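You operate a simulated robot arm through the tools that you are given. There is no shell and no other tool.

The job below is to be done with a simulated robot arm. You get a single attempt, and the scene is never put back.

## Task
Wet the yellow sponge and wipe the sticky patch off the counter.
Fine: lay it under the spout, cold tap, tap shut afterwards, sponge back where it was. What is to be rubbed or washed off counts as gone when no trace of it is left.

The check looks at the end state, three seconds after you hand in, the way a careful person would. Anything else that was tipped, shoved, dropped, spilled or broken makes it a failure.

## Robot
A 6-joint arm with a two-finger gripper, fixed in place. Base frame: the origin is at the foot of the arm, x ahead of it, y to its left, z up; the work surface is at about z = 910. Readings come in mm, degrees, newtons and seconds.
Its first joint turns from -166.0 to 166.0 degrees. Payload 2.45 kg.
Tool frame: the origin (TCP) lies between the finger pads and is the grasp point; the fingertips stand 20 mm ahead of it; z points along the fingers, y is the line along which they close. Largest opening 140 mm; the body of the gripper starts 168 mm behind the TCP.
Orientation is that of the tool frame in the base frame, as [roll, pitch, yaw] about the fixed x, y, z axes, in that order (R = Rz(yaw) Ry(pitch) Rx(roll)). With the fingers straight down and closing along the base's y, the tool's x points along the base's -x, its y along +y and its z along -z.

## Interface
- The arm moves only by the tool step_arm. Its argument "increments" is one flat list of numbers, 7 for each row, row after row: the turn, a rotation vector about the tool's x, y, z in units of 4 degrees (1.0 is 4 degrees), then the shift along the tool's x, y, z in units of 20 mm (1.0 is 20 mm), then the opening, from 0 (shut) to 1 (fully open). In form: [rx, ry, rz, tx, ty, tz, jaw, rx, ry, rz, tx, ty, tz, jaw, ...]. A call has 1 to 20 rows; each row shifts and turns the commanded pose from where the row before left it, along the tool's axes as they then stand. A call with a number of a shift or a turn outside -1 to 1 is refused whole. Rows are played at 5 a second. More than 50 mm and 8.6 degrees between two rows, or a gripper value outside its range, and nothing of the call is played. A pose out of reach is approached as far as the arm can. The call stops where the force on the tool passes 60 N (or 10 N more than at its start, if that is more) or the arm is blocked; 0.2 s more then pass. Each finger travels about 45 mm/s and halts on what it meets, pressing with about 32 N; the grip force reading is that of the motor and also rises with nothing between the fingers. The clock runs only during rows and for 0.2 s after the last one: add rows that do not move to give the fingers time. It gives the time, the measured TCP pose, the force on the tool (base axes), the opening and the grip force at its end, in the units of the frame above (readings bear some noise), with the torque about the TCP (base axes, N m) and any sound that the robot's microphone picked up.
- Cameras (640 x 400 px; columns grow to the right, rows downward): "scene" is fixed at [220.5, 500.4, 1504.6]; the picture's right is [0.08, -1.00, 0.00], its down [-0.82, -0.06, -0.56] and it looks along [0.56, 0.04, -0.83] (base axes); focal length 214 px, centre (320, 200). "wrist" rides on the gripper at [78, 11, -209] in the tool frame; the picture's right is [-0.14, 0.99, 0.00], its down [-0.92, -0.13, -0.37] and it looks along [-0.37, -0.05, 0.93] (tool axes); focal length 280 px, centre (320, 200). There is no depth. A picture from a camera that has moved, and an enlarged one, comes with that camera's place and axes in the base frame and with its lens.
- camera(camera): a new picture of that camera. The clock stands still meanwhile.
- inspect(camera, box): a new picture of the part [left, top, right, bottom] of that camera's present view, enlarged. The clock stands still meanwhile.
- job_done(): hands the job in; it is judged then, once.

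Places have to be worked out from the pictures, the camera data and where the tool is seen. Open the gripper and draw the arm clear of the work before you hand the job in, unless the task says otherwise.

The tools are called after ">>>" as name(argument=value, ...) on one line, values as JSON. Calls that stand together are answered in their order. step_arm: Moves the arm, as the interface text tells. Its arguments: {"type":"object","properties":{"increments":{"type":"array"}},"required":["increments"]} The other tools are called the same way: camera (camera) takes a picture; inspect (camera, box) takes an enlarged picture of a part of a camera's view; job_done () hands the job in.

At the start:

```text
t: 0.0
eef_pos: [384.3, 411.9, 1243.0]
tool_rot: [180.0, 0.0, -179.9]
force: [0.0, 0.2, 0.3]
moment: [0.0, 0.0, 0.01]
grip_width: 140.0
grip_force: 0.1
```

scene: 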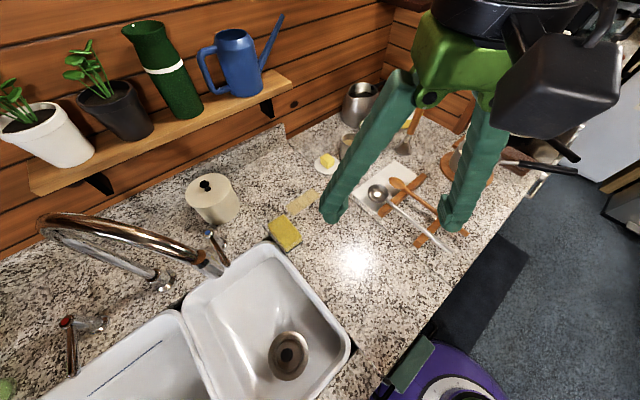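
wrist: 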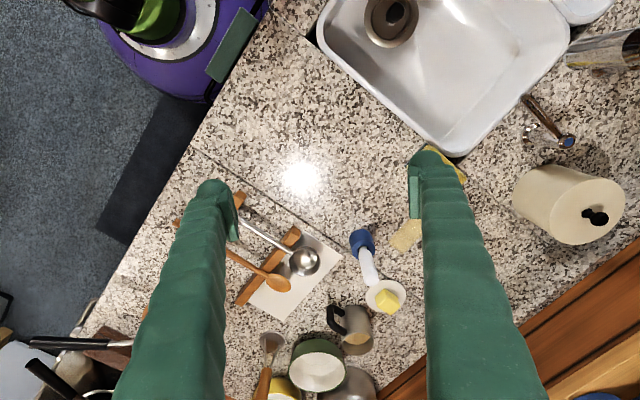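

I start by looking closer at the sponge, patch, taps and spout before any motion.

>>> inspect(camera="scene", box=[160, 140, 360, 280])

>>> inspect(camera="scene", box=[0, 190, 300, 400])

>>> inspect(camera="wrist", box=[300, 80, 640, 320])

```text
2.86 times, centred on (260, 210) of scene
camera zoom: at [220.5, 500.4, 1504.6], right [0.08, -1.0, 0.0], down [-0.82, -0.06, -0.56], along [0.56, 0.04, -0.83], focal length 613 px, centre (491, 171)
```

zoom: 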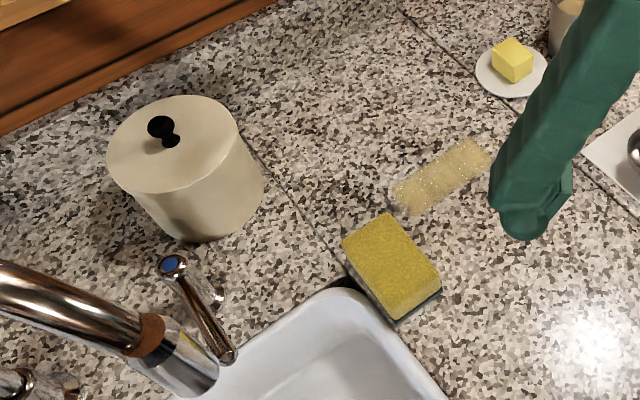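

```text
1.90 times, centred on (150, 295) of scene
camera zoom: at [220.5, 500.4, 1504.6], right [0.08, -1.0, 0.0], down [-0.82, -0.06, -0.56], along [0.56, 0.04, -0.83], focal length 408 px, centre (644, 19)
```

zoom: 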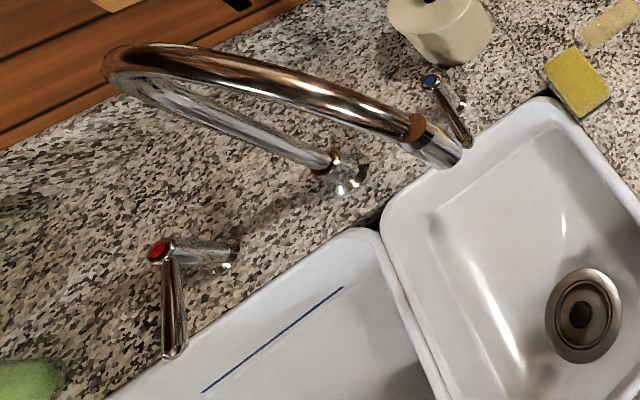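

```text
1.67 times, centred on (470, 200) of wrist
camera zoom: at [306.7, 423.2, 1454.1], right [0.14, 0.99, 0.0], down [0.92, -0.13, 0.37], along [0.37, -0.05, -0.93], focal length 467 px, centre (70, 200)
```

zoom: 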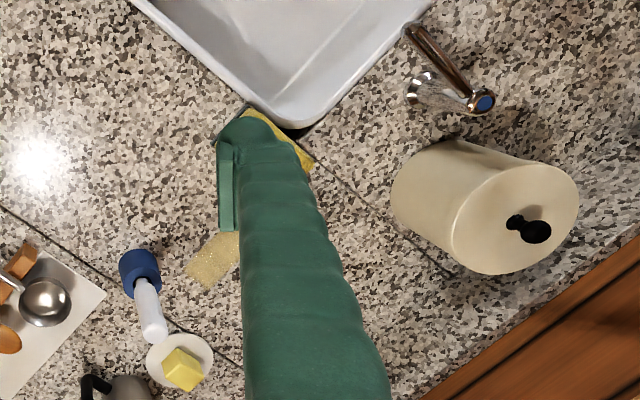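

Blue-capped tap: triangulating it from both cameras puts its post at about (445,814), its top at z≈989 and its lever tip near (367,739). The spout mouth is near (316,707,1102), the sponge near (484,621), and the patch near (612,583). I move high above the sponge for a better look.

>>> step_arm(increments=[0, 0, 0, -0.4545, 0.95, 0.286, 1, 0, 0, 0, -0.4545, 0.95, 0.286, 1, 0, 0, 0, -0.4545, 0.95, 0.286, 1, 0, 0, 0, -0.4545, 0.95, 0.286, 1, 0, 0, 0, -0.4545, 0.95, 0.286, 1, 0, 0, 0, -0.4545, 0.95, 0.286, 1, 0, 0, 0, -0.4545, 0.95, 0.286, 1, 0, 0, 0, -0.4545, 0.95, 0.286, 1, 0, 0, 0, -0.4545, 0.95, 0.286, 1, 0, 0, 0, -0.4545, 0.95, 0.286, 1, 0, 0, 0, -0.4545, 0.95, 0.286, 1, 0, 0, 0, 0, 0, 0, 1])

>>> step_arm(increments=[0, 0, -1, 0, 0, 0, 1, 0, 0, -1, 0, 0, 0, 1, 0, 0, -1, 0, 0, 0, 1, 0, 0, -1, 0, 0, 0, 1, 0, 0, -1, 0, 0, 0, 1, 0, 0, -1, 0, 0, 0, 1, 0, 0, -1, 0, 0, 0, 1, 0, 0, -1, 0, 0, 0, 1, 0, 0, -1, 0, 0, 0, 1, 0, 0, -1, 0, 0, 0, 1, 0, 0, 0, 0, 0, 0, 1])

>>> camera(camera="wrist")

>>> camera(camera="scene")

```text
t: 2.6
eef_pos: [484.3, 624.5, 1179.1]
tool_rot: [179.9, -0.1, -179.9]
force: [-0.3, 0.1, -0.1]
moment: [0.02, -0.01, 0.0]
grip_width: 139.9
grip_force: 0.0
```

```text
t: 5.0
eef_pos: [485.9, 621.9, 1181.9]
tool_rot: [179.9, 0.0, -139.9]
force: [0.4, 0.1, -1.2]
moment: [0.0, -0.03, -0.03]
grip_width: 140.0
grip_force: 0.0
```

```text
taken
camera wrist: at [417.2, 579.7, 1391.8], right [-0.53, 0.85, 0.0], down [0.79, 0.49, 0.37], along [0.31, 0.2, -0.93], focal length 280 px, centre (320, 200)
```

wrist: 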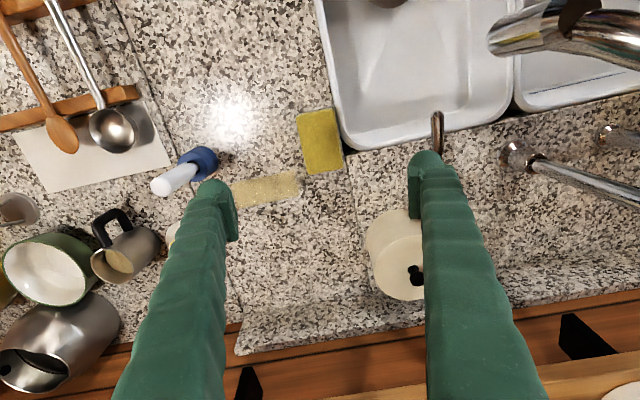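

```text
taken
```

scene: 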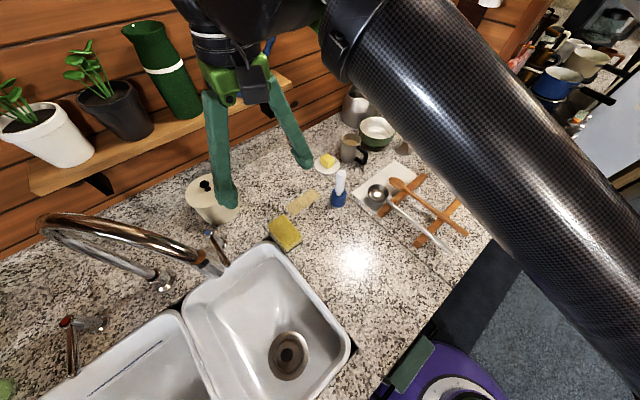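

The sponge centre comes out near (483,625), with its long edge at about 41° and the jaws now at 130° across it. I zoom in on the rim gap beside it and on the spout and tap.

>>> inspect(camera="wrist", box=[220, 80, 380, 220])

>>> inspect(camera="wrist", box=[400, 0, 640, 180])

>>> inspect(camera="scene", box=[160, 200, 360, 390])

```text
2.86 times, centred on (300, 150) of wrist
camera zoom: at [417.2, 579.7, 1391.8], right [-0.53, 0.85, 0.0], down [0.79, 0.49, 0.37], along [0.31, 0.2, -0.93], focal length 801 px, centre (377, 343)
```

zoom: 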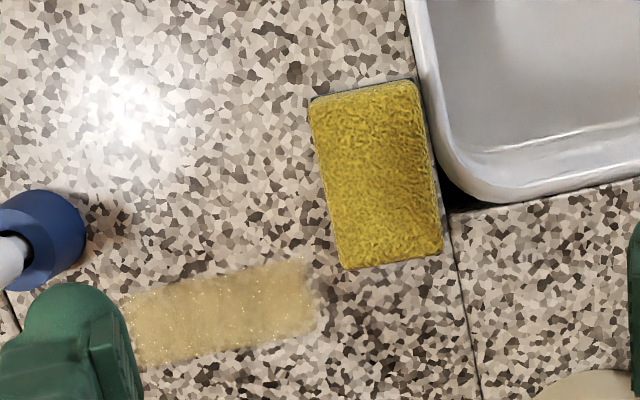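

```text
2.22 times, centred on (520, 90) of wrist
camera zoom: at [417.2, 579.7, 1391.8], right [-0.53, 0.85, 0.0], down [0.79, 0.49, 0.37], along [0.31, 0.2, -0.93], focal length 623 px, centre (-124, 444)
```

zoom: 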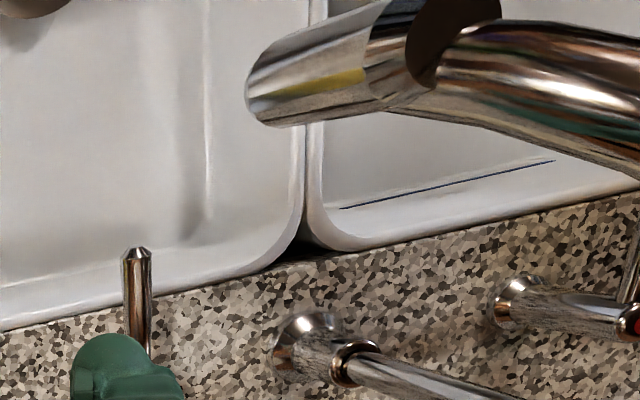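

```text
2.11 times, centred on (260, 295) of scene
camera zoom: at [220.5, 500.4, 1504.6], right [0.08, -1.0, 0.0], down [-0.82, -0.06, -0.56], along [0.56, 0.04, -0.83], focal length 452 px, centre (446, 0)
```

zoom: 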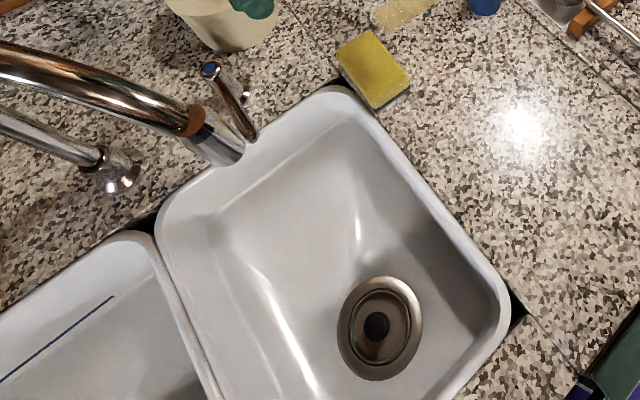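

The rim sits close beside the sponge, so I descend centred over it with the opening reduced to about 100 mm. I stop above it to check the clearances.

>>> step_arm(increments=[0, 0, 0, 0, 0.235, 1, 0.71, 0, 0, 0, 0, 0, 1, 0.71, 0, 0, 0, 0, 0, 1, 0.71, 0, 0, 0, 0, 0, 1, 0.71, 0, 0, 0, 0, 0, 1, 0.71, 0, 0, 0, 0, 0, 1, 0.71, 0, 0, 0, 0, 0, 1, 0.71, 0, 0, 0, 0, 0, 1, 0.71, 0, 0, 0, 0, 0, 1, 0.71, 0, 0, 0, 0, 0, 1, 0.71, 0, 0, 0, 0, 0, 0, 0.71])

>>> camera(camera="wrist")

>>> inspect(camera="scene", box=[210, 160, 350, 280])

```text
t: 7.4
eef_pos: [483.0, 626.2, 982.2]
tool_rot: [180.0, -0.1, -139.9]
force: [0.4, -0.2, 0.5]
moment: [0.0, -0.01, -0.05]
grip_width: 99.2
grip_force: 0.1
```

```text
taken
camera wrist: at [415.0, 583.1, 1192.0], right [-0.53, 0.85, 0.0], down [0.79, 0.49, 0.37], along [0.31, 0.2, -0.93], focal length 280 px, centre (320, 200)
```

wrist: 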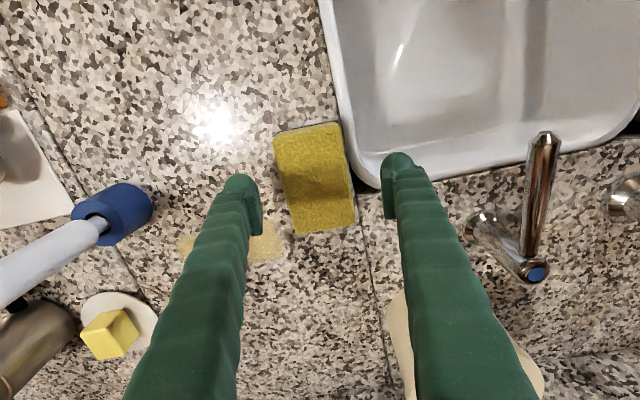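

```text
3.33 times, centred on (280, 220) of scene
camera zoom: at [220.5, 500.4, 1504.6], right [0.08, -1.0, 0.0], down [-0.82, -0.06, -0.56], along [0.56, 0.04, -0.83], focal length 715 px, centre (453, 133)
```

zoom: 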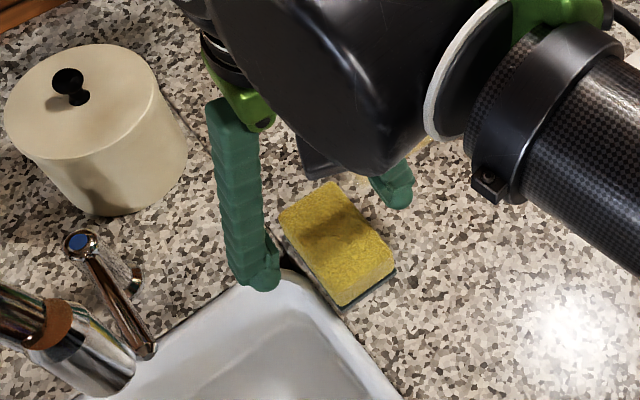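

Fingers straddle the sponge with room on each side. I lower to about z=942 (fingertips about 12 mm above the counter), check the force, and then close.

>>> step_arm(increments=[0, 0, 0, 0, -0.1, 0.8, 0.71, 0, 0, 0, 0, 0, 0.6, 0.71, 0, 0, 0, 0, 0, 0.5, 0.71, 0, 0, 0, 0, 0, 0, 0.71])

>>> inspect(camera="scene", box=[210, 160, 350, 280])

>>> camera(camera="wrist")

```text
t: 8.4
eef_pos: [481.8, 624.7, 943.7]
tool_rot: [179.9, 0.0, -140.0]
force: [0.6, -0.5, 0.5]
moment: [0.01, 0.01, -0.01]
grip_width: 99.6
grip_force: 0.0
```

```text
3.33 times, centred on (280, 220) of scene
camera zoom: at [220.5, 500.4, 1504.6], right [0.08, -1.0, 0.0], down [-0.82, -0.06, -0.56], along [0.56, 0.04, -0.83], focal length 715 px, centre (453, 133)
```

zoom: 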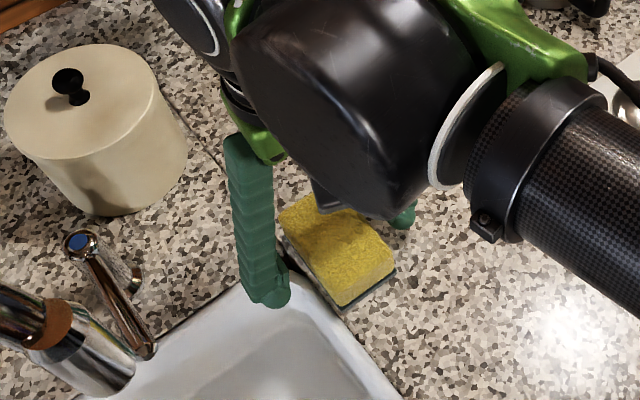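

```text
taken
camera wrist: at [415.6, 582.7, 1153.4], right [-0.53, 0.85, 0.0], down [0.79, 0.49, 0.37], along [0.31, 0.2, -0.93], focal length 280 px, centre (320, 200)
```

wrist: 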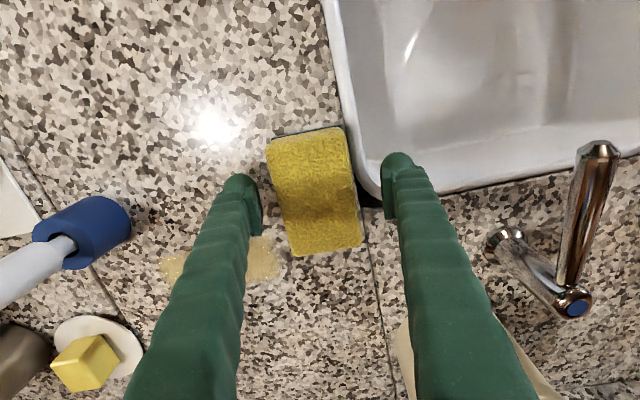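

No contact so far, so I close gradually on the sponge.

>>> step_arm(increments=[0, 0, 0, 0, 0, 0, 0.5, 0, 0, 0, 0, 0, 0, 0.4, 0, 0, 0, 0, 0, 0, 0.36, 0, 0, 0, 0, 0, 0, 0.34, 0, 0, 0, 0, 0, 0, 0.34])

>>> camera(camera="wrist")

```text
t: 9.6
eef_pos: [481.6, 624.1, 942.2]
tool_rot: [179.9, 0.0, -139.9]
force: [1.4, -5.1, 0.3]
moment: [-0.14, -0.02, 0.19]
grip_width: 59.9
grip_force: 31.5
```

```text
taken
camera wrist: at [415.9, 582.3, 1153.6], right [-0.53, 0.85, 0.0], down [0.79, 0.49, 0.37], along [0.31, 0.2, -0.93], focal length 280 px, centre (320, 200)
```

wrist: 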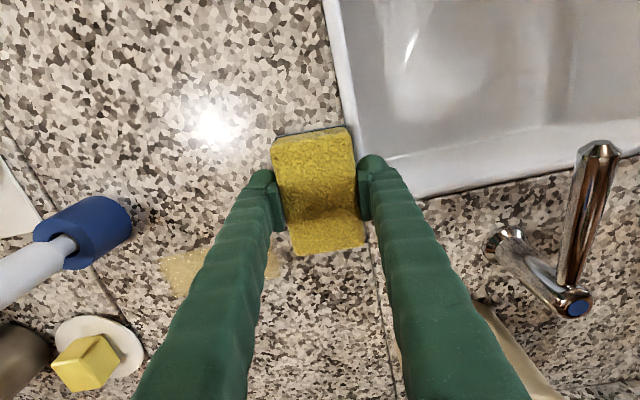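

The grip is firm at 60 mm with TCP (481.6, 624.1, 942.2) and yaw -139.9, which I'll reuse for the return. I lift 120 mm and move back along the basin's long axis, keeping away from the spout.

>>> step_arm(increments=[0, 0, 0, 0, 0, -0.5, 0.34, 0, 0, 0, 0, 0, -1, 0.34, 0, 0, 0, 0, 0, -1, 0.34, 0, 0, 0, 0, 0, -1, 0.34, 0, 0, 0, 0, 0, -1, 0.34, 0, 0, 0, 0, 0, -1, 0.34, 0, 0, 0, 0, 0, -0.5, 0.34, 0, 0, 0, 0.98, 0.015, 0, 0.34, 0, 0, 0, 0.98, 0.015, 0, 0.34, 0, 0, 0, 0.98, 0.015, 0, 0.34, 0, 0, 0, 0.98, 0.015, 0, 0.34, 0, 0, 0, 0.98, 0.015, 0, 0.34, 0, 0, 0, 0.98, 0.015, 0, 0.34, 0, 0, 0, 0.98, 0.015, 0, 0.34, 0, 0, 0, 0.98, 0.015, 0, 0.34, 0, 0, 0, 0.98, 0.015, 0, 0.34, 0, 0, 0, 0.98, 0.015, 0, 0.34, 0, 0, 0, 0, 0, 0, 0.34])

>>> camera(camera="wrist")

>>> camera(camera="scene")

```text
t: 13.4
eef_pos: [329.6, 500.0, 1063.1]
tool_rot: [179.9, 0.1, -139.9]
force: [0.1, -0.4, -0.5]
moment: [-0.01, 0.04, -0.03]
grip_width: 59.0
grip_force: 31.9
```

```text
taken
camera wrist: at [262.7, 458.2, 1273.7], right [-0.53, 0.85, 0.0], down [0.79, 0.49, 0.37], along [0.31, 0.2, -0.93], focal length 280 px, centre (320, 200)
```

wrist: 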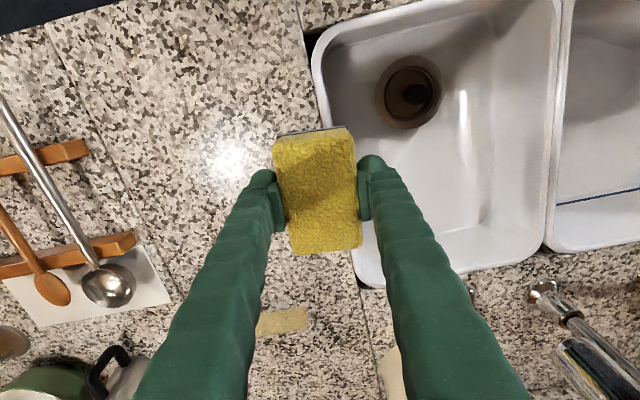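

```text
taken
```

scene: 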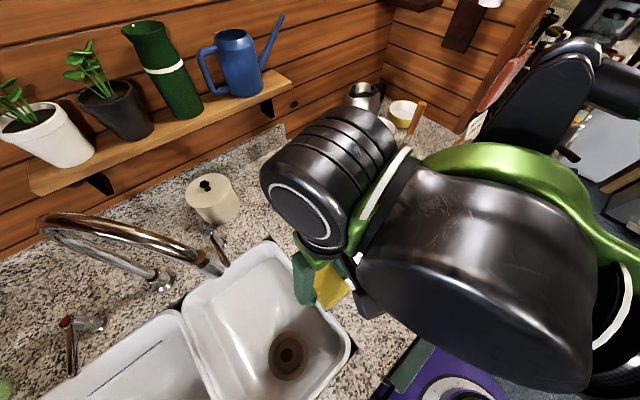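

Sponge is held securely and nothing else moved. I zoom in on the spout nozzle from this angle to fix its position better.

>>> inspect(camera="wrist", box=[440, 240, 640, 400])

>>> inspect(camera="scene", box=[150, 220, 270, 320])

```text
2.50 times, centred on (540, 320) of wrist
camera zoom: at [262.7, 458.2, 1273.7], right [-0.53, 0.85, 0.0], down [0.79, 0.49, 0.37], along [0.31, 0.2, -0.93], focal length 701 px, centre (-230, -100)
```

zoom: 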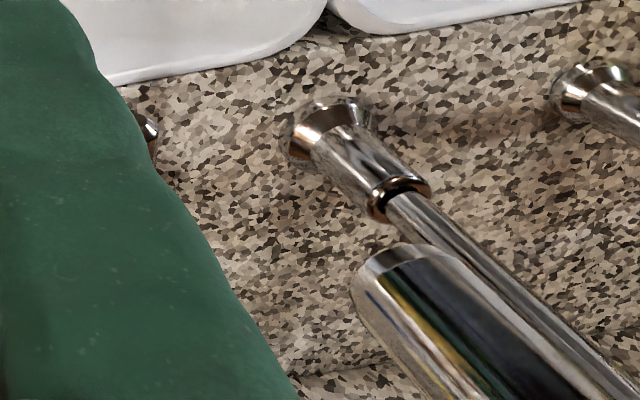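

```text
4.00 times, centred on (210, 270) of scene
camera zoom: at [220.5, 500.4, 1504.6], right [0.08, -1.0, 0.0], down [-0.82, -0.06, -0.56], along [0.56, 0.04, -0.83], focal length 858 px, centre (760, -80)
```

zoom: 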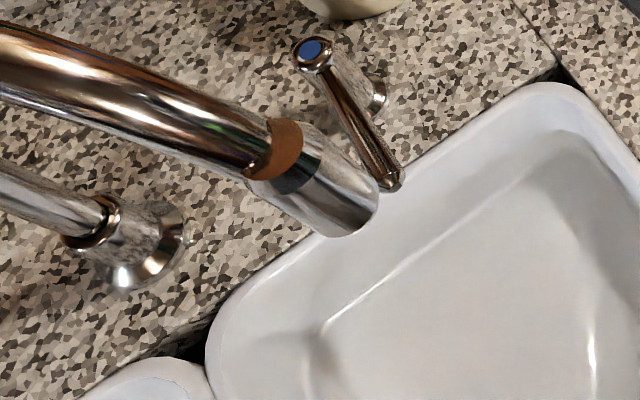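

Three sightings put the spout mouth at about (308,681,1130). I tilt the tool 25° so the gripper body leans away from the spout, then move to the approach point in front of it.

>>> step_arm(increments=[0, -1, 0, 0, 0, 0, 0.34, 0, -1, 0, 0, 0, 0, 0.34, 0, -1, 0, 0, 0, 0, 0.34, 0, -1, 0, 0, 0, 0, 0.34, 0, -1, 0, 0, 0, 0, 0.34, 0, -1, 0, 0, 0, 0, 0.34, 0, -0.25, 0, 0, 0, 0, 0.34, 0, 0, 0, 0.166, 0.956, 0.102, 0.34, 0, 0, 0, 0.166, 0.956, 0.102, 0.34, 0, 0, 0, 0.166, 0.956, 0.102, 0.34, 0, 0, 0, 0.166, 0.956, 0.102, 0.34, 0, 0, 0, 0.166, 0.956, 0.102, 0.34, 0, 0, 0, 0.166, 0.956, 0.102, 0.34, 0, 0, 0, 0.166, 0.956, 0.102, 0.34, 0, 0, 0, 0.166, 0.956, 0.102, 0.34, 0, 0, 0, 0, 0, 0, 0.34])

>>> camera(camera="scene")

>>> camera(camera="wrist")

```text
t: 16.8
eef_pos: [218.6, 607.5, 1036.5]
tool_rot: [-180.0, 25.0, -140.1]
force: [-1.6, -0.8, -0.9]
moment: [-0.05, 0.0, 0.01]
grip_width: 58.9
grip_force: 31.7
```

```text
taken
```

scene: 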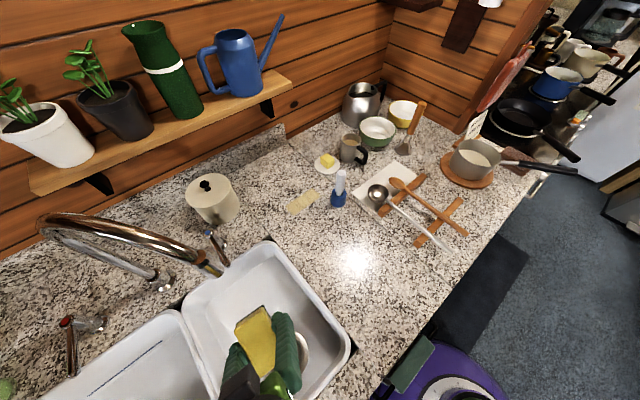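

```text
taken
camera wrist: at [89.8, 512.9, 1195.2], right [-0.54, 0.84, 0.06], down [0.6, 0.34, 0.72], along [0.59, 0.43, -0.69], focal length 280 px, centre (320, 200)
```

wrist: 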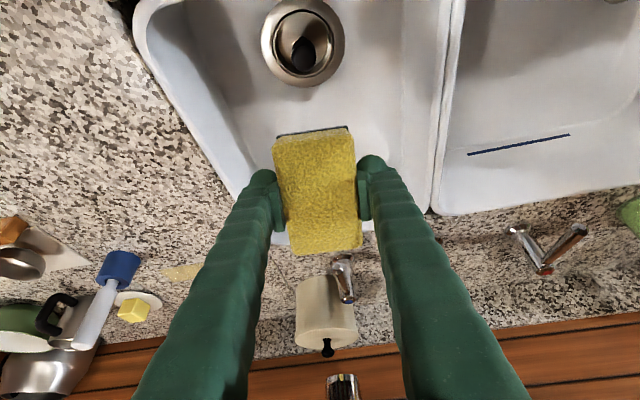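

The nozzle lies straight ahead of the tool, and this view also places it at (308,680,1140). I advance 180 mm along the tool axis into the basin and check.

>>> step_arm(increments=[0, 0, 0, 0, 0, 1, 0.34, 0, 0, 0, 0, 0, 1, 0.34, 0, 0, 0, 0, 0, 1, 0.34, 0, 0, 0, 0, 0, 1, 0.34, 0, 0, 0, 0, 0, 1, 0.34, 0, 0, 0, 0, 0, 1, 0.34, 0, 0, 0, 0, 0, 1, 0.34, 0, 0, 0, 0, 0, 1, 0.34, 0, 0, 0, 0, 0, 1, 0.34, 0, 0, 0, 0, 0, 0, 0.34])

>>> camera(camera="scene")

>>> camera(camera="wrist")

```text
t: 19.0
eef_pos: [278.5, 654.5, 873.2]
tool_rot: [179.8, 25.1, -139.9]
force: [0.2, 0.2, -0.3]
moment: [0.03, 0.02, -0.01]
grip_width: 58.9
grip_force: 32.1
```

```text
taken
```

scene: 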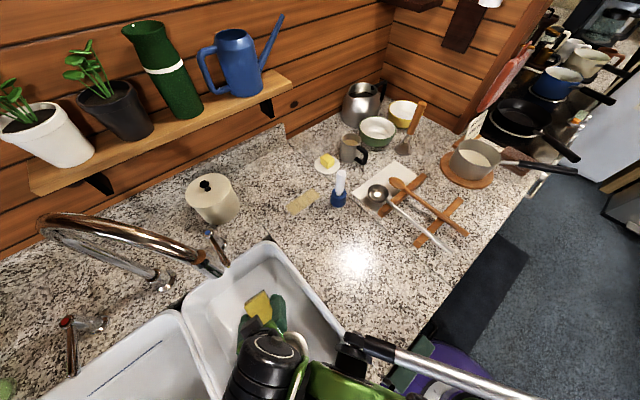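

```text
taken
camera wrist: at [148.9, 560.5, 1030.5], right [-0.54, 0.84, 0.06], down [0.6, 0.34, 0.72], along [0.59, 0.43, -0.69], focal length 280 px, centre (320, 200)
```

wrist: 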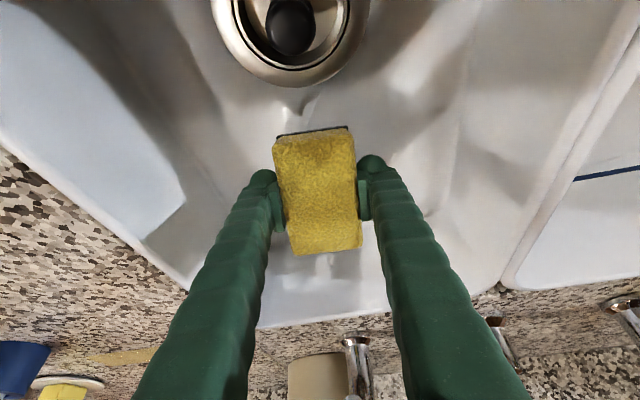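

Clear so far. I advance another 40 mm in small steps, watching the force.

>>> step_arm(increments=[0, 0, 0, 0, 0, 0.5, 0.34, 0, 0, 0, 0, 0, 0.5, 0.34, 0, 0, 0, 0, 0, 0.5, 0.34, 0, 0, 0, 0, 0, 0.5, 0.34, 0, 0, 0, 0, 0, 0, 0.34])

>>> camera(camera="wrist")

>>> inspect(camera="scene", box=[180, 240, 360, 390])

```text
t: 20.2
eef_pos: [291.7, 665.3, 837.9]
tool_rot: [179.9, 25.1, -140.0]
force: [11.9, 7.5, 49.5]
moment: [-0.67, 1.08, -0.2]
grip_width: 59.6
grip_force: 32.0
```

```text
taken
camera wrist: at [161.3, 571.8, 995.6], right [-0.54, 0.84, 0.06], down [0.6, 0.34, 0.73], along [0.59, 0.43, -0.69], focal length 280 px, centre (320, 200)
```

wrist: 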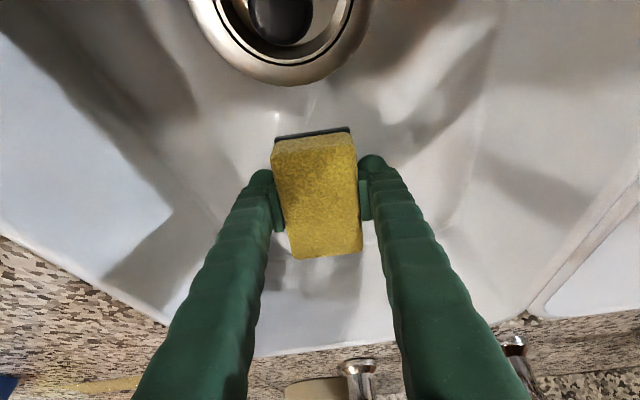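

```text
2.67 times, centred on (270, 315) of scene
camera zoom: at [220.5, 500.4, 1504.6], right [0.08, -1.0, 0.0], down [-0.82, -0.06, -0.56], along [0.56, 0.04, -0.83], focal length 572 px, centre (453, -107)
```

zoom: 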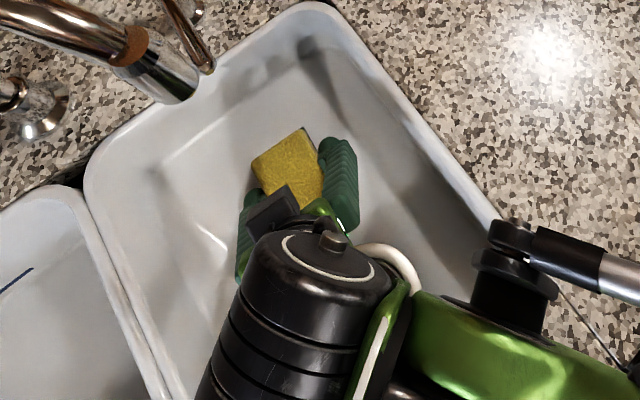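

The sponge's lower edge touched the basin floor at about z=788 (49 N). I back off 4 mm to relieve the force, then open so it settles flat.

>>> step_arm(increments=[0, 0, 0, 0, 0, -0.2, 0.34, 0, 0, 0, 0, 0, 0, 0.34, 0, 0, 0, 0, 0, 0, 0.5, 0, 0, 0, 0, 0, 0, 0.6, 0, 0, 0, 0, 0, 0, 0.7, 0, 0, 0, 0, 0, 0, 0.7, 0, 0, 0, 0, 0, 0, 0.7])

>>> camera(camera="wrist")

>>> inspect(camera="scene", box=[180, 240, 360, 390])

```text
t: 21.8
eef_pos: [288.5, 666.2, 839.9]
tool_rot: [180.0, 25.1, -140.0]
force: [0.4, 0.4, 0.7]
moment: [-0.04, 0.03, 0.02]
grip_width: 98.0
grip_force: 0.0
```

```text
taken
camera wrist: at [159.6, 571.2, 998.6], right [-0.54, 0.84, 0.06], down [0.6, 0.34, 0.72], along [0.59, 0.43, -0.69], focal length 280 px, centre (320, 200)
```

wrist: 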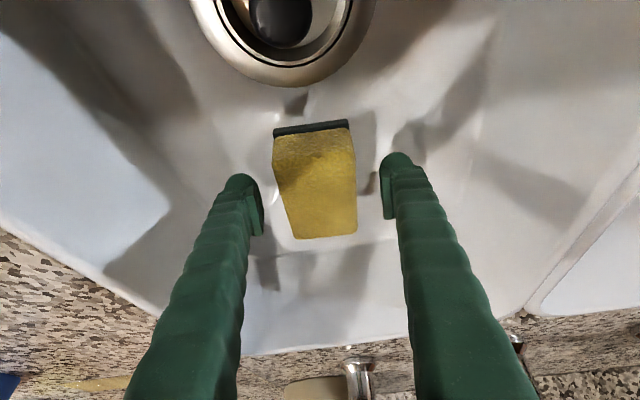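

```text
2.67 times, centred on (270, 315) of scene
camera zoom: at [220.5, 500.4, 1504.6], right [0.08, -1.0, 0.0], down [-0.82, -0.06, -0.56], along [0.56, 0.04, -0.83], focal length 572 px, centre (453, -107)
```

zoom: 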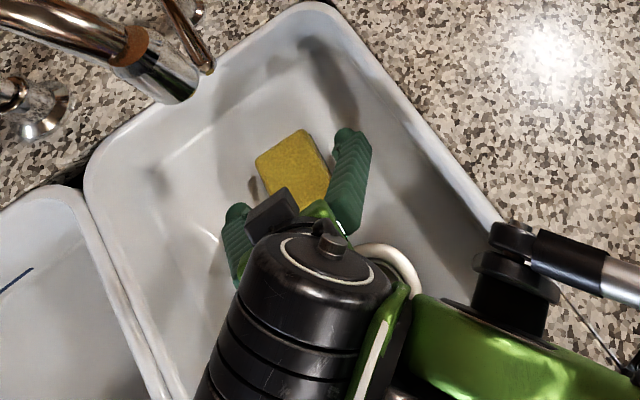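

The sponge lies flat in the basin at about (301,670), under the spout line. I back straight out along the tool axis and then bring the tool upright.

>>> step_arm(increments=[0, 0, 0, 0, 0, -0.5, 0.7, 0, 0, 0, 0, 0, -1, 0.7, 0, 0, 0, 0, 0, -1, 0.7, 0, 0, 0, 0, 0, -1, 0.7, 0, 0, 0, 0, 0, -1, 0.7, 0, 0, 0, 0, 0, -1, 0.7, 0, 0, 0, 0, 0, -1, 0.7, 0, 0, 0, 0, 0, -1, 0.7, 0, 0, 0, 0, 0, -1, 0.7, 0, 0, 0, 0, 0, -1, 0.7, 0, 0, 0, 0, 0, -1, 0.7, 0, 0, 0, 0, 0, -0.5, 0.7, 0, 1, 0, 0, 0, 0, 0.7, 0, 1, 0, 0, 0, 0, 0.7, 0, 1, 0, 0, 0, 0, 0.7, 0, 1, 0, 0, 0, 0, 0.7, 0, 1, 0, 0, 0, 0, 0.7, 0, 1, 0, 0, 0, 0, 0.7, 0, 0.25, 0, 0, 0, 0, 0.7])

>>> step_arm(increments=[0, 0, 0, -0.073, -0.94, 0, 0.5, 0, 0, 0, -0.073, -0.94, 0, 0.5, 0, 0, 0, -0.073, -0.94, 0, 0.5, 0, 0, 0, -0.073, -0.94, 0, 0.5, 0, 0, 0, -0.073, -0.94, 0, 0.5, 0, 0, 0, -0.073, -0.94, 0, 0.5, 0, 0, 0, -0.073, -0.94, 0, 0.5, 0, 0, 0, -0.073, -0.94, 0, 0.5, 0, 0, 0, -0.073, -0.94, 0, 0.5, 0, 0, 0, 0, 0, 0, 0.5])

>>> step_arm(increments=[0, 0, 0, -0.966, 0.018, -0.1, 0.4, 0, 0, 0, -0.966, 0.018, -0.1, 0.4, 0, 0, 0, -0.966, 0.018, -0.1, 0.4, 0, 0, 0, -0.966, 0.018, -0.1, 0.4, 0, 0, 0, -0.966, 0.018, -0.1, 0.4, 0, 0, 0, -0.966, 0.018, -0.1, 0.4, 0, 0, 0, -0.966, 0.018, -0.1, 0.4, 0, 0, 0, -0.966, 0.018, -0.1, 0.4, 0, 0, 0, -0.966, 0.018, -0.1, 0.4, 0, 0, 0, -0.966, 0.018, -0.1, 0.4, 0, 0, 0, -0.966, 0.018, -0.1, 0.4, 0, 0, 0, 0, 0, 0, 0.4])

>>> camera(camera="scene")

>>> camera(camera="wrist")

```text
t: 25.8
eef_pos: [218.5, 605.6, 1039.6]
tool_rot: [180.0, 0.0, -139.9]
force: [0.0, -0.4, -0.1]
moment: [0.01, 0.02, 0.01]
grip_width: 97.7
grip_force: 0.2
```

```text
t: 28.0
eef_pos: [337.2, 485.7, 1041.8]
tool_rot: [179.9, 0.2, -139.9]
force: [0.4, -0.3, -0.6]
moment: [-0.02, 0.01, 0.0]
grip_width: 70.0
grip_force: 0.1
```

```text
t: 30.6
eef_pos: [497.6, 623.9, 1062.9]
tool_rot: [179.9, -0.1, -139.9]
force: [0.6, 0.4, 0.3]
moment: [0.0, 0.04, -0.01]
grip_width: 56.3
grip_force: 0.0
```

```text
taken
```

scene: 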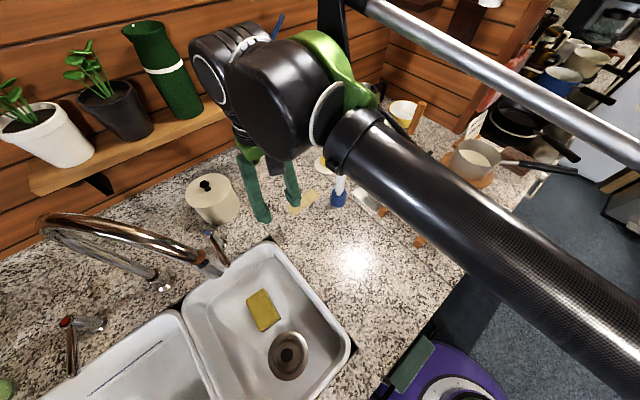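

```text
taken
camera wrist: at [430.5, 581.7, 1273.1], right [-0.53, 0.85, 0.0], down [0.79, 0.49, 0.37], along [0.31, 0.2, -0.93], focal length 280 px, centre (320, 200)
```

wrist: 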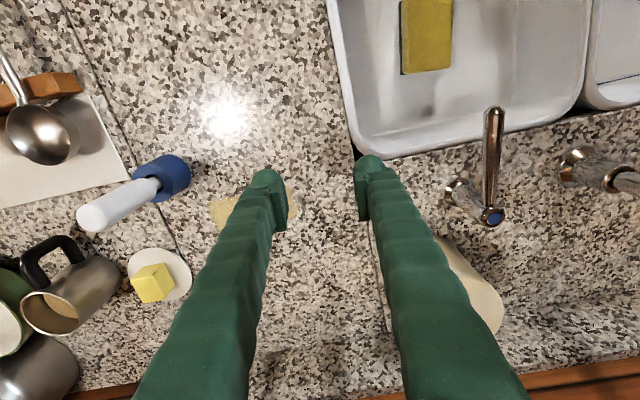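

The sponge sits under the spout as intended. The cold lever runs from its post at about (442,814) to its tip at about (361,740). I lean the tool 40° to the right, away from the spout and the future stream, and line up to straddle the lever.

>>> step_arm(increments=[-1, 0, 0, 0, 0, 0, 0.4, -1, 0, 0, 0, 0, 0, 0.4, -1, 0, 0, 0, 0, 0, 0.4, -1, 0, 0, 0, 0, 0, 0.4, -1, 0, 0, 0, 0, 0, 0.4, -1, 0, 0, 0, 0, 0, 0.4, -1, 0, 0, 0, 0, 0, 0.4, -1, 0, 0, 0, 0, 0, 0.4, -1, 0, 0, 0, 0, 0, 0.4, -1, 0, 0, 0, 0, 0, 0.4, 0, 0, 0, -0.02, 0.864, 0.542, 0.4, 0, 0, 0, -0.02, 0.864, 0.542, 0.4, 0, 0, 0, -0.02, 0.864, 0.542, 0.4, 0, 0, 0, -0.02, 0.864, 0.542, 0.4, 0, 0, 0, -0.02, 0.864, 0.542, 0.4, 0, 0, 0, 0, 0, 0, 0.4])

>>> camera(camera="scene")

>>> camera(camera="wrist")

```text
t: 34.0
eef_pos: [435.4, 703.9, 1077.6]
tool_rot: [139.9, 0.2, -139.9]
force: [0.4, -0.2, 0.1]
moment: [0.0, 0.02, 0.0]
grip_width: 55.8
grip_force: 0.1
```

```text
taken
```

scene: 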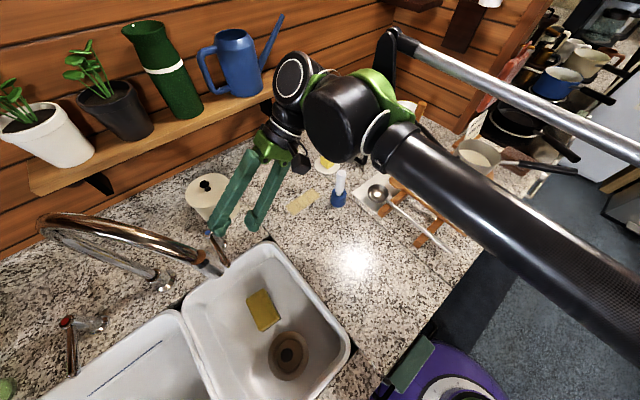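

```text
taken
camera wrist: at [455.8, 557.5, 1246.8], right [-0.38, 0.67, 0.64], down [0.92, 0.34, 0.2], along [-0.08, 0.66, -0.74], focal length 280 px, centre (320, 200)
```

wrist: 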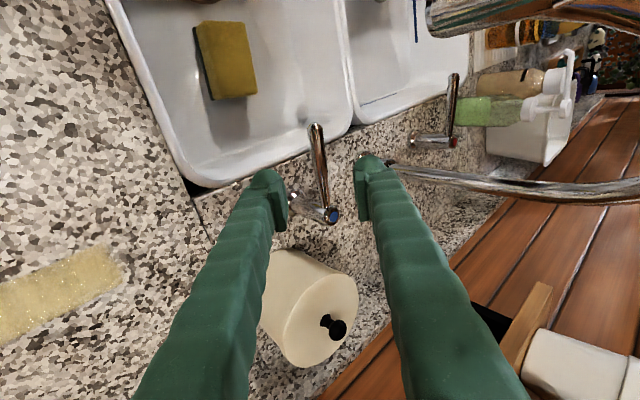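

The lever lies midway between the fingers in this view. I advance 80 mm and check again.

>>> step_arm(increments=[0, 0, 0, 0, 0, 0.8, 0.4, 0, 0, 0, 0, 0, 0.8, 0.4, 0, 0, 0, 0, 0, 0.8, 0.4, 0, 0, 0, 0, 0, 0.8, 0.4, 0, 0, 0, 0, 0, 0.8, 0.4, 0, 0, 0, 0, 0, 0, 0.4])

>>> inspect(camera="scene", box=[160, 180, 300, 290])

>>> inspect(camera="wrist", box=[220, 80, 440, 240])

```text
t: 35.4
eef_pos: [400.2, 741.7, 1015.0]
tool_rot: [139.9, 0.1, -139.8]
force: [0.7, 0.1, 0.0]
moment: [-0.02, 0.01, 0.0]
grip_width: 55.9
grip_force: 0.0
```

```text
3.64 times, centred on (230, 235) of scene
camera zoom: at [220.5, 500.4, 1504.6], right [0.08, -1.0, 0.0], down [-0.82, -0.06, -0.56], along [0.56, 0.04, -0.83], focal length 780 px, centre (647, 73)
```

zoom: 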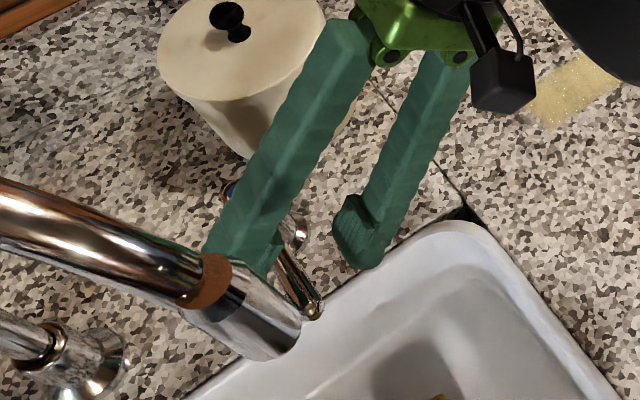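

```text
2.50 times, centred on (330, 160) of wrist
camera zoom: at [421.6, 594.6, 1183.8], right [-0.38, 0.67, 0.64], down [0.92, 0.34, 0.2], along [-0.08, 0.66, -0.74], focal length 701 px, centre (295, 300)
```

zoom: 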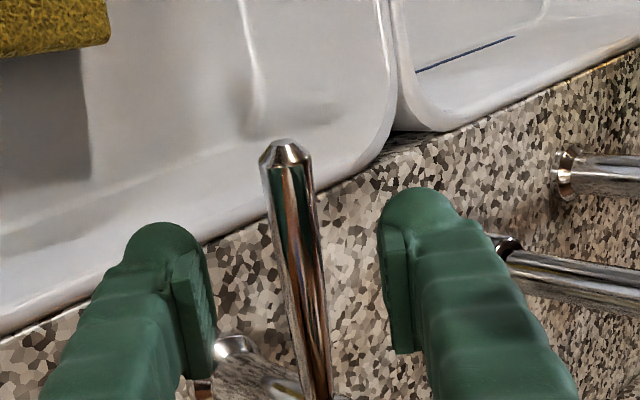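

Lever is centred between the fingers with no contact. I advance 40 mm more so the fingers straddle it.

>>> step_arm(increments=[0, 0, 0, 0, 0, 0.5, 0.4, 0, 0, 0, 0, 0, 0.5, 0.4, 0, 0, 0, 0, 0, 0.5, 0.4, 0, 0, 0, 0, 0, 0.4, 0.4, 0, 0, 0, 0, 0, 0, 0.4])

>>> inspect(camera="wrist", box=[220, 80, 440, 240])

>>> inspect(camera="scene", box=[160, 180, 300, 290])

```text
t: 36.6
eef_pos: [385.8, 760.8, 986.6]
tool_rot: [139.8, 0.1, -139.9]
force: [0.5, 0.4, 0.5]
moment: [-0.03, 0.01, -0.02]
grip_width: 56.0
grip_force: 0.1
```

```text
2.50 times, centred on (330, 160) of wrist
camera zoom: at [407.0, 613.6, 1155.4], right [-0.38, 0.67, 0.64], down [0.92, 0.34, 0.2], along [-0.08, 0.66, -0.74], focal length 701 px, centre (295, 300)
```

zoom: 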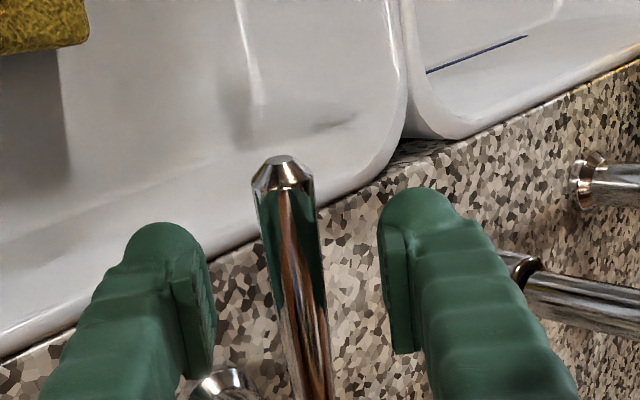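

```text
3.64 times, centred on (230, 235) of scene
camera zoom: at [220.5, 500.4, 1504.6], right [0.08, -1.0, 0.0], down [-0.82, -0.06, -0.56], along [0.56, 0.04, -0.83], focal length 780 px, centre (647, 73)
```

zoom: 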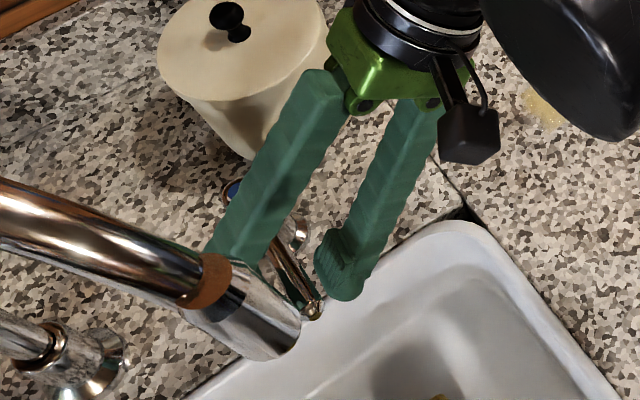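

Fingers straddle the lever without touching. I move right slowly so the left finger pushes the lever to the right, and watch force and sound.

>>> step_arm(increments=[0, 0, 0, 0, -0.19, -0.16, 0.4, 0, 0, 0, 0, -0.19, -0.16, 0.4, 0, 0, 0, 0, -0.19, -0.16, 0.4, 0, 0, 0, 0, -0.19, -0.16, 0.4, 0, 0, 0, 0, -0.19, -0.16, 0.4, 0, 0, 0, 0, -0.19, -0.16, 0.4, 0, 0, 0, 0, 0, 0, 0.4])

>>> inspect(camera="wrist", box=[220, 80, 440, 240])

```text
t: 38.2
eef_pos: [404.7, 736.4, 986.3]
tool_rot: [139.9, 0.2, -139.9]
force: [-0.6, 0.5, 1.4]
moment: [-0.01, -0.01, 0.01]
grip_width: 57.2
grip_force: 0.9
```

```text
2.50 times, centred on (330, 160) of wrist
camera zoom: at [425.2, 590.2, 1155.0], right [-0.38, 0.67, 0.64], down [0.92, 0.34, 0.2], along [-0.08, 0.66, -0.74], focal length 701 px, centre (295, 300)
```

zoom: 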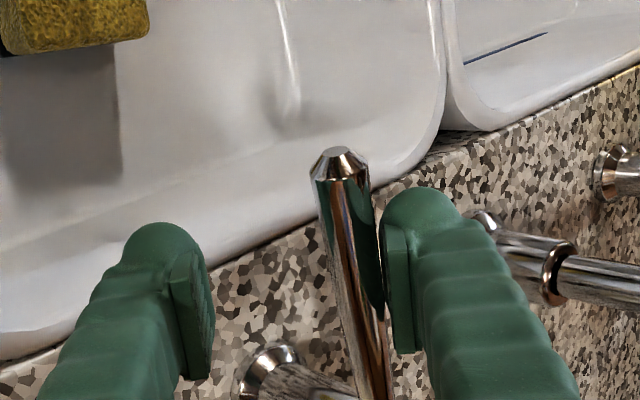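

Contact is just beginning, at about 1.5 N. I keep pushing right in small steps.

>>> step_arm(increments=[0, 0, 0, 0, -0.19, -0.16, 0.4, 0, 0, 0, 0, -0.19, -0.16, 0.4, 0, 0, 0, 0, -0.19, -0.16, 0.4, 0, 0, 0, 0, 0, 0, 0.4])

>>> inspect(camera="wrist", box=[220, 80, 440, 240])

>>> inspect(camera="scene", box=[160, 180, 340, 340])

```text
t: 39.2
eef_pos: [415.0, 727.0, 985.9]
tool_rot: [139.9, 0.0, -139.9]
force: [-0.5, 0.9, 1.2]
moment: [0.06, 0.0, 0.02]
grip_width: 57.1
grip_force: 0.5
```

```text
2.50 times, centred on (330, 160) of wrist
camera zoom: at [435.7, 579.8, 1154.5], right [-0.38, 0.67, 0.64], down [0.92, 0.34, 0.2], along [-0.08, 0.66, -0.74], focal length 701 px, centre (295, 300)
```

zoom: 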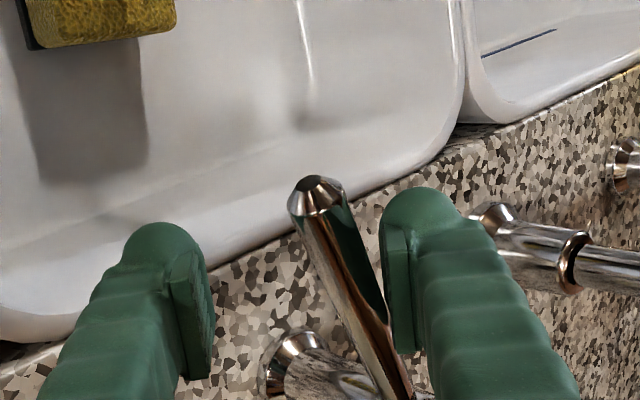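

```text
2.50 times, centred on (250, 260) of scene
camera zoom: at [220.5, 500.4, 1504.6], right [0.08, -1.0, 0.0], down [-0.82, -0.06, -0.56], along [0.56, 0.04, -0.83], focal length 536 px, centre (495, 50)
```

zoom: 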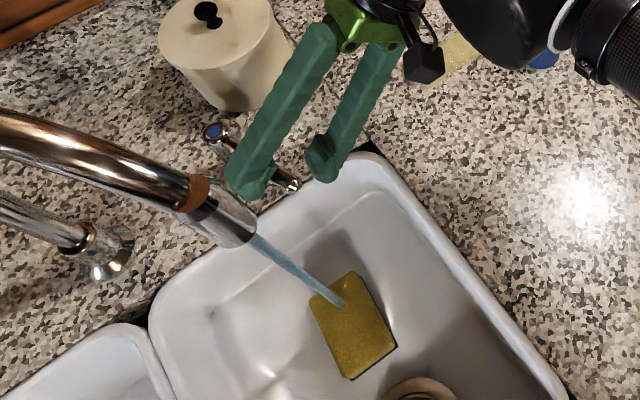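

Turning right opens the tap: water now runs onto the sponge. I hold still a few seconds to let it soak and then check.

>>> step_arm(increments=[0, 0, 0, 0, 0, 0, 0.4, 0, 0, 0, 0, 0, 0, 0.4, 0, 0, 0, 0, 0, 0, 0.4, 0, 0, 0, 0, 0, 0, 0.4, 0, 0, 0, 0, 0, 0, 0.4, 0, 0, 0, 0, 0, 0, 0.4, 0, 0, 0, 0, 0, 0, 0.4, 0, 0, 0, 0, 0, 0, 0.4, 0, 0, 0, 0, 0, 0, 0.4, 0, 0, 0, 0, 0, 0, 0.4, 0, 0, 0, 0, 0, 0, 0.4, 0, 0, 0, 0, 0, 0, 0.4, 0, 0, 0, 0, 0, 0, 0.4, 0, 0, 0, 0, 0, 0, 0.4, 0, 0, 0, 0, 0, 0, 0.4, 0, 0, 0, 0, 0, 0, 0.4, 0, 0, 0, 0, 0, 0, 0.4, 0, 0, 0, 0, 0, 0, 0.4, 0, 0, 0, 0, 0, 0, 0.4, 0, 0, 0, 0, 0, 0, 0.4])

>>> inspect(camera="scene", box=[160, 180, 340, 340])

```text
t: 43.4
eef_pos: [416.0, 725.7, 985.7]
tool_rot: [139.9, 0.1, -139.9]
force: [0.1, -0.4, 0.0]
moment: [-0.02, 0.02, -0.01]
grip_width: 56.2
grip_force: 0.1
```

```text
2.50 times, centred on (250, 260) of scene
camera zoom: at [220.5, 500.4, 1504.6], right [0.08, -1.0, 0.0], down [-0.82, -0.06, -0.56], along [0.56, 0.04, -0.83], focal length 536 px, centre (495, 50)
```

zoom: 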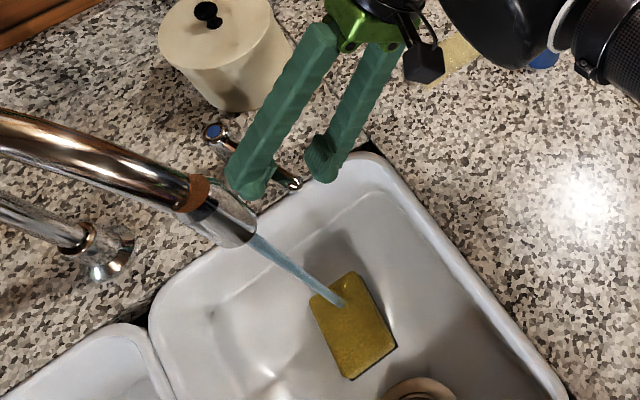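

The stream lands on the sponge's rear part, and it looks slightly darker. I soak it four seconds more.

>>> step_arm(increments=[0, 0, 0, 0, 0, 0, 0.4, 0, 0, 0, 0, 0, 0, 0.4, 0, 0, 0, 0, 0, 0, 0.4, 0, 0, 0, 0, 0, 0, 0.4, 0, 0, 0, 0, 0, 0, 0.4, 0, 0, 0, 0, 0, 0, 0.4, 0, 0, 0, 0, 0, 0, 0.4, 0, 0, 0, 0, 0, 0, 0.4, 0, 0, 0, 0, 0, 0, 0.4, 0, 0, 0, 0, 0, 0, 0.4, 0, 0, 0, 0, 0, 0, 0.4, 0, 0, 0, 0, 0, 0, 0.4, 0, 0, 0, 0, 0, 0, 0.4, 0, 0, 0, 0, 0, 0, 0.4, 0, 0, 0, 0, 0, 0, 0.4, 0, 0, 0, 0, 0, 0, 0.4, 0, 0, 0, 0, 0, 0, 0.4, 0, 0, 0, 0, 0, 0, 0.4, 0, 0, 0, 0, 0, 0, 0.4, 0, 0, 0, 0, 0, 0, 0.4])

>>> inspect(camera="scene", box=[220, 250, 320, 340])

>>> camera(camera="wrist")

```text
t: 47.6
eef_pos: [415.8, 726.4, 985.0]
tool_rot: [139.9, -0.1, -139.9]
force: [-0.4, -0.1, -0.3]
moment: [-0.02, 0.0, -0.01]
grip_width: 56.0
grip_force: 0.1
```

```text
4.44 times, centred on (270, 295) of scene
camera zoom: at [220.5, 500.4, 1504.6], right [0.08, -1.0, 0.0], down [-0.82, -0.06, -0.56], along [0.56, 0.04, -0.83], focal length 953 px, centre (542, -222)
```

zoom: 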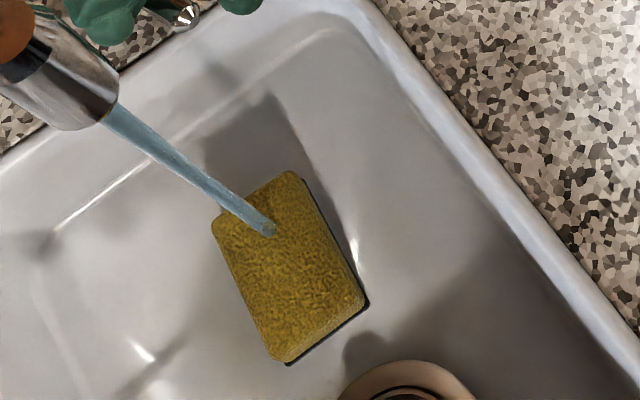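

```text
taken
camera wrist: at [435.7, 579.9, 1154.5], right [-0.38, 0.67, 0.64], down [0.92, 0.34, 0.2], along [-0.08, 0.66, -0.74], focal length 280 px, centre (320, 200)
```

wrist: 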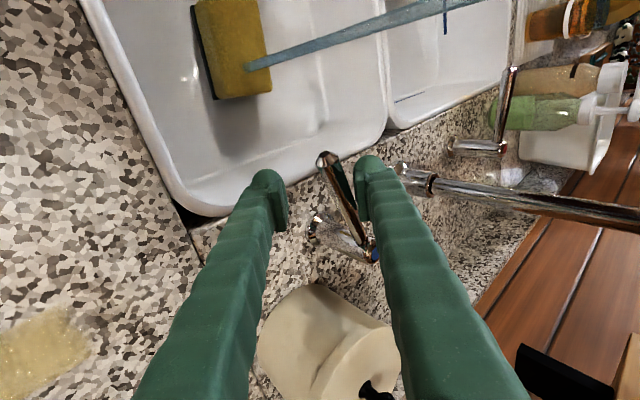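

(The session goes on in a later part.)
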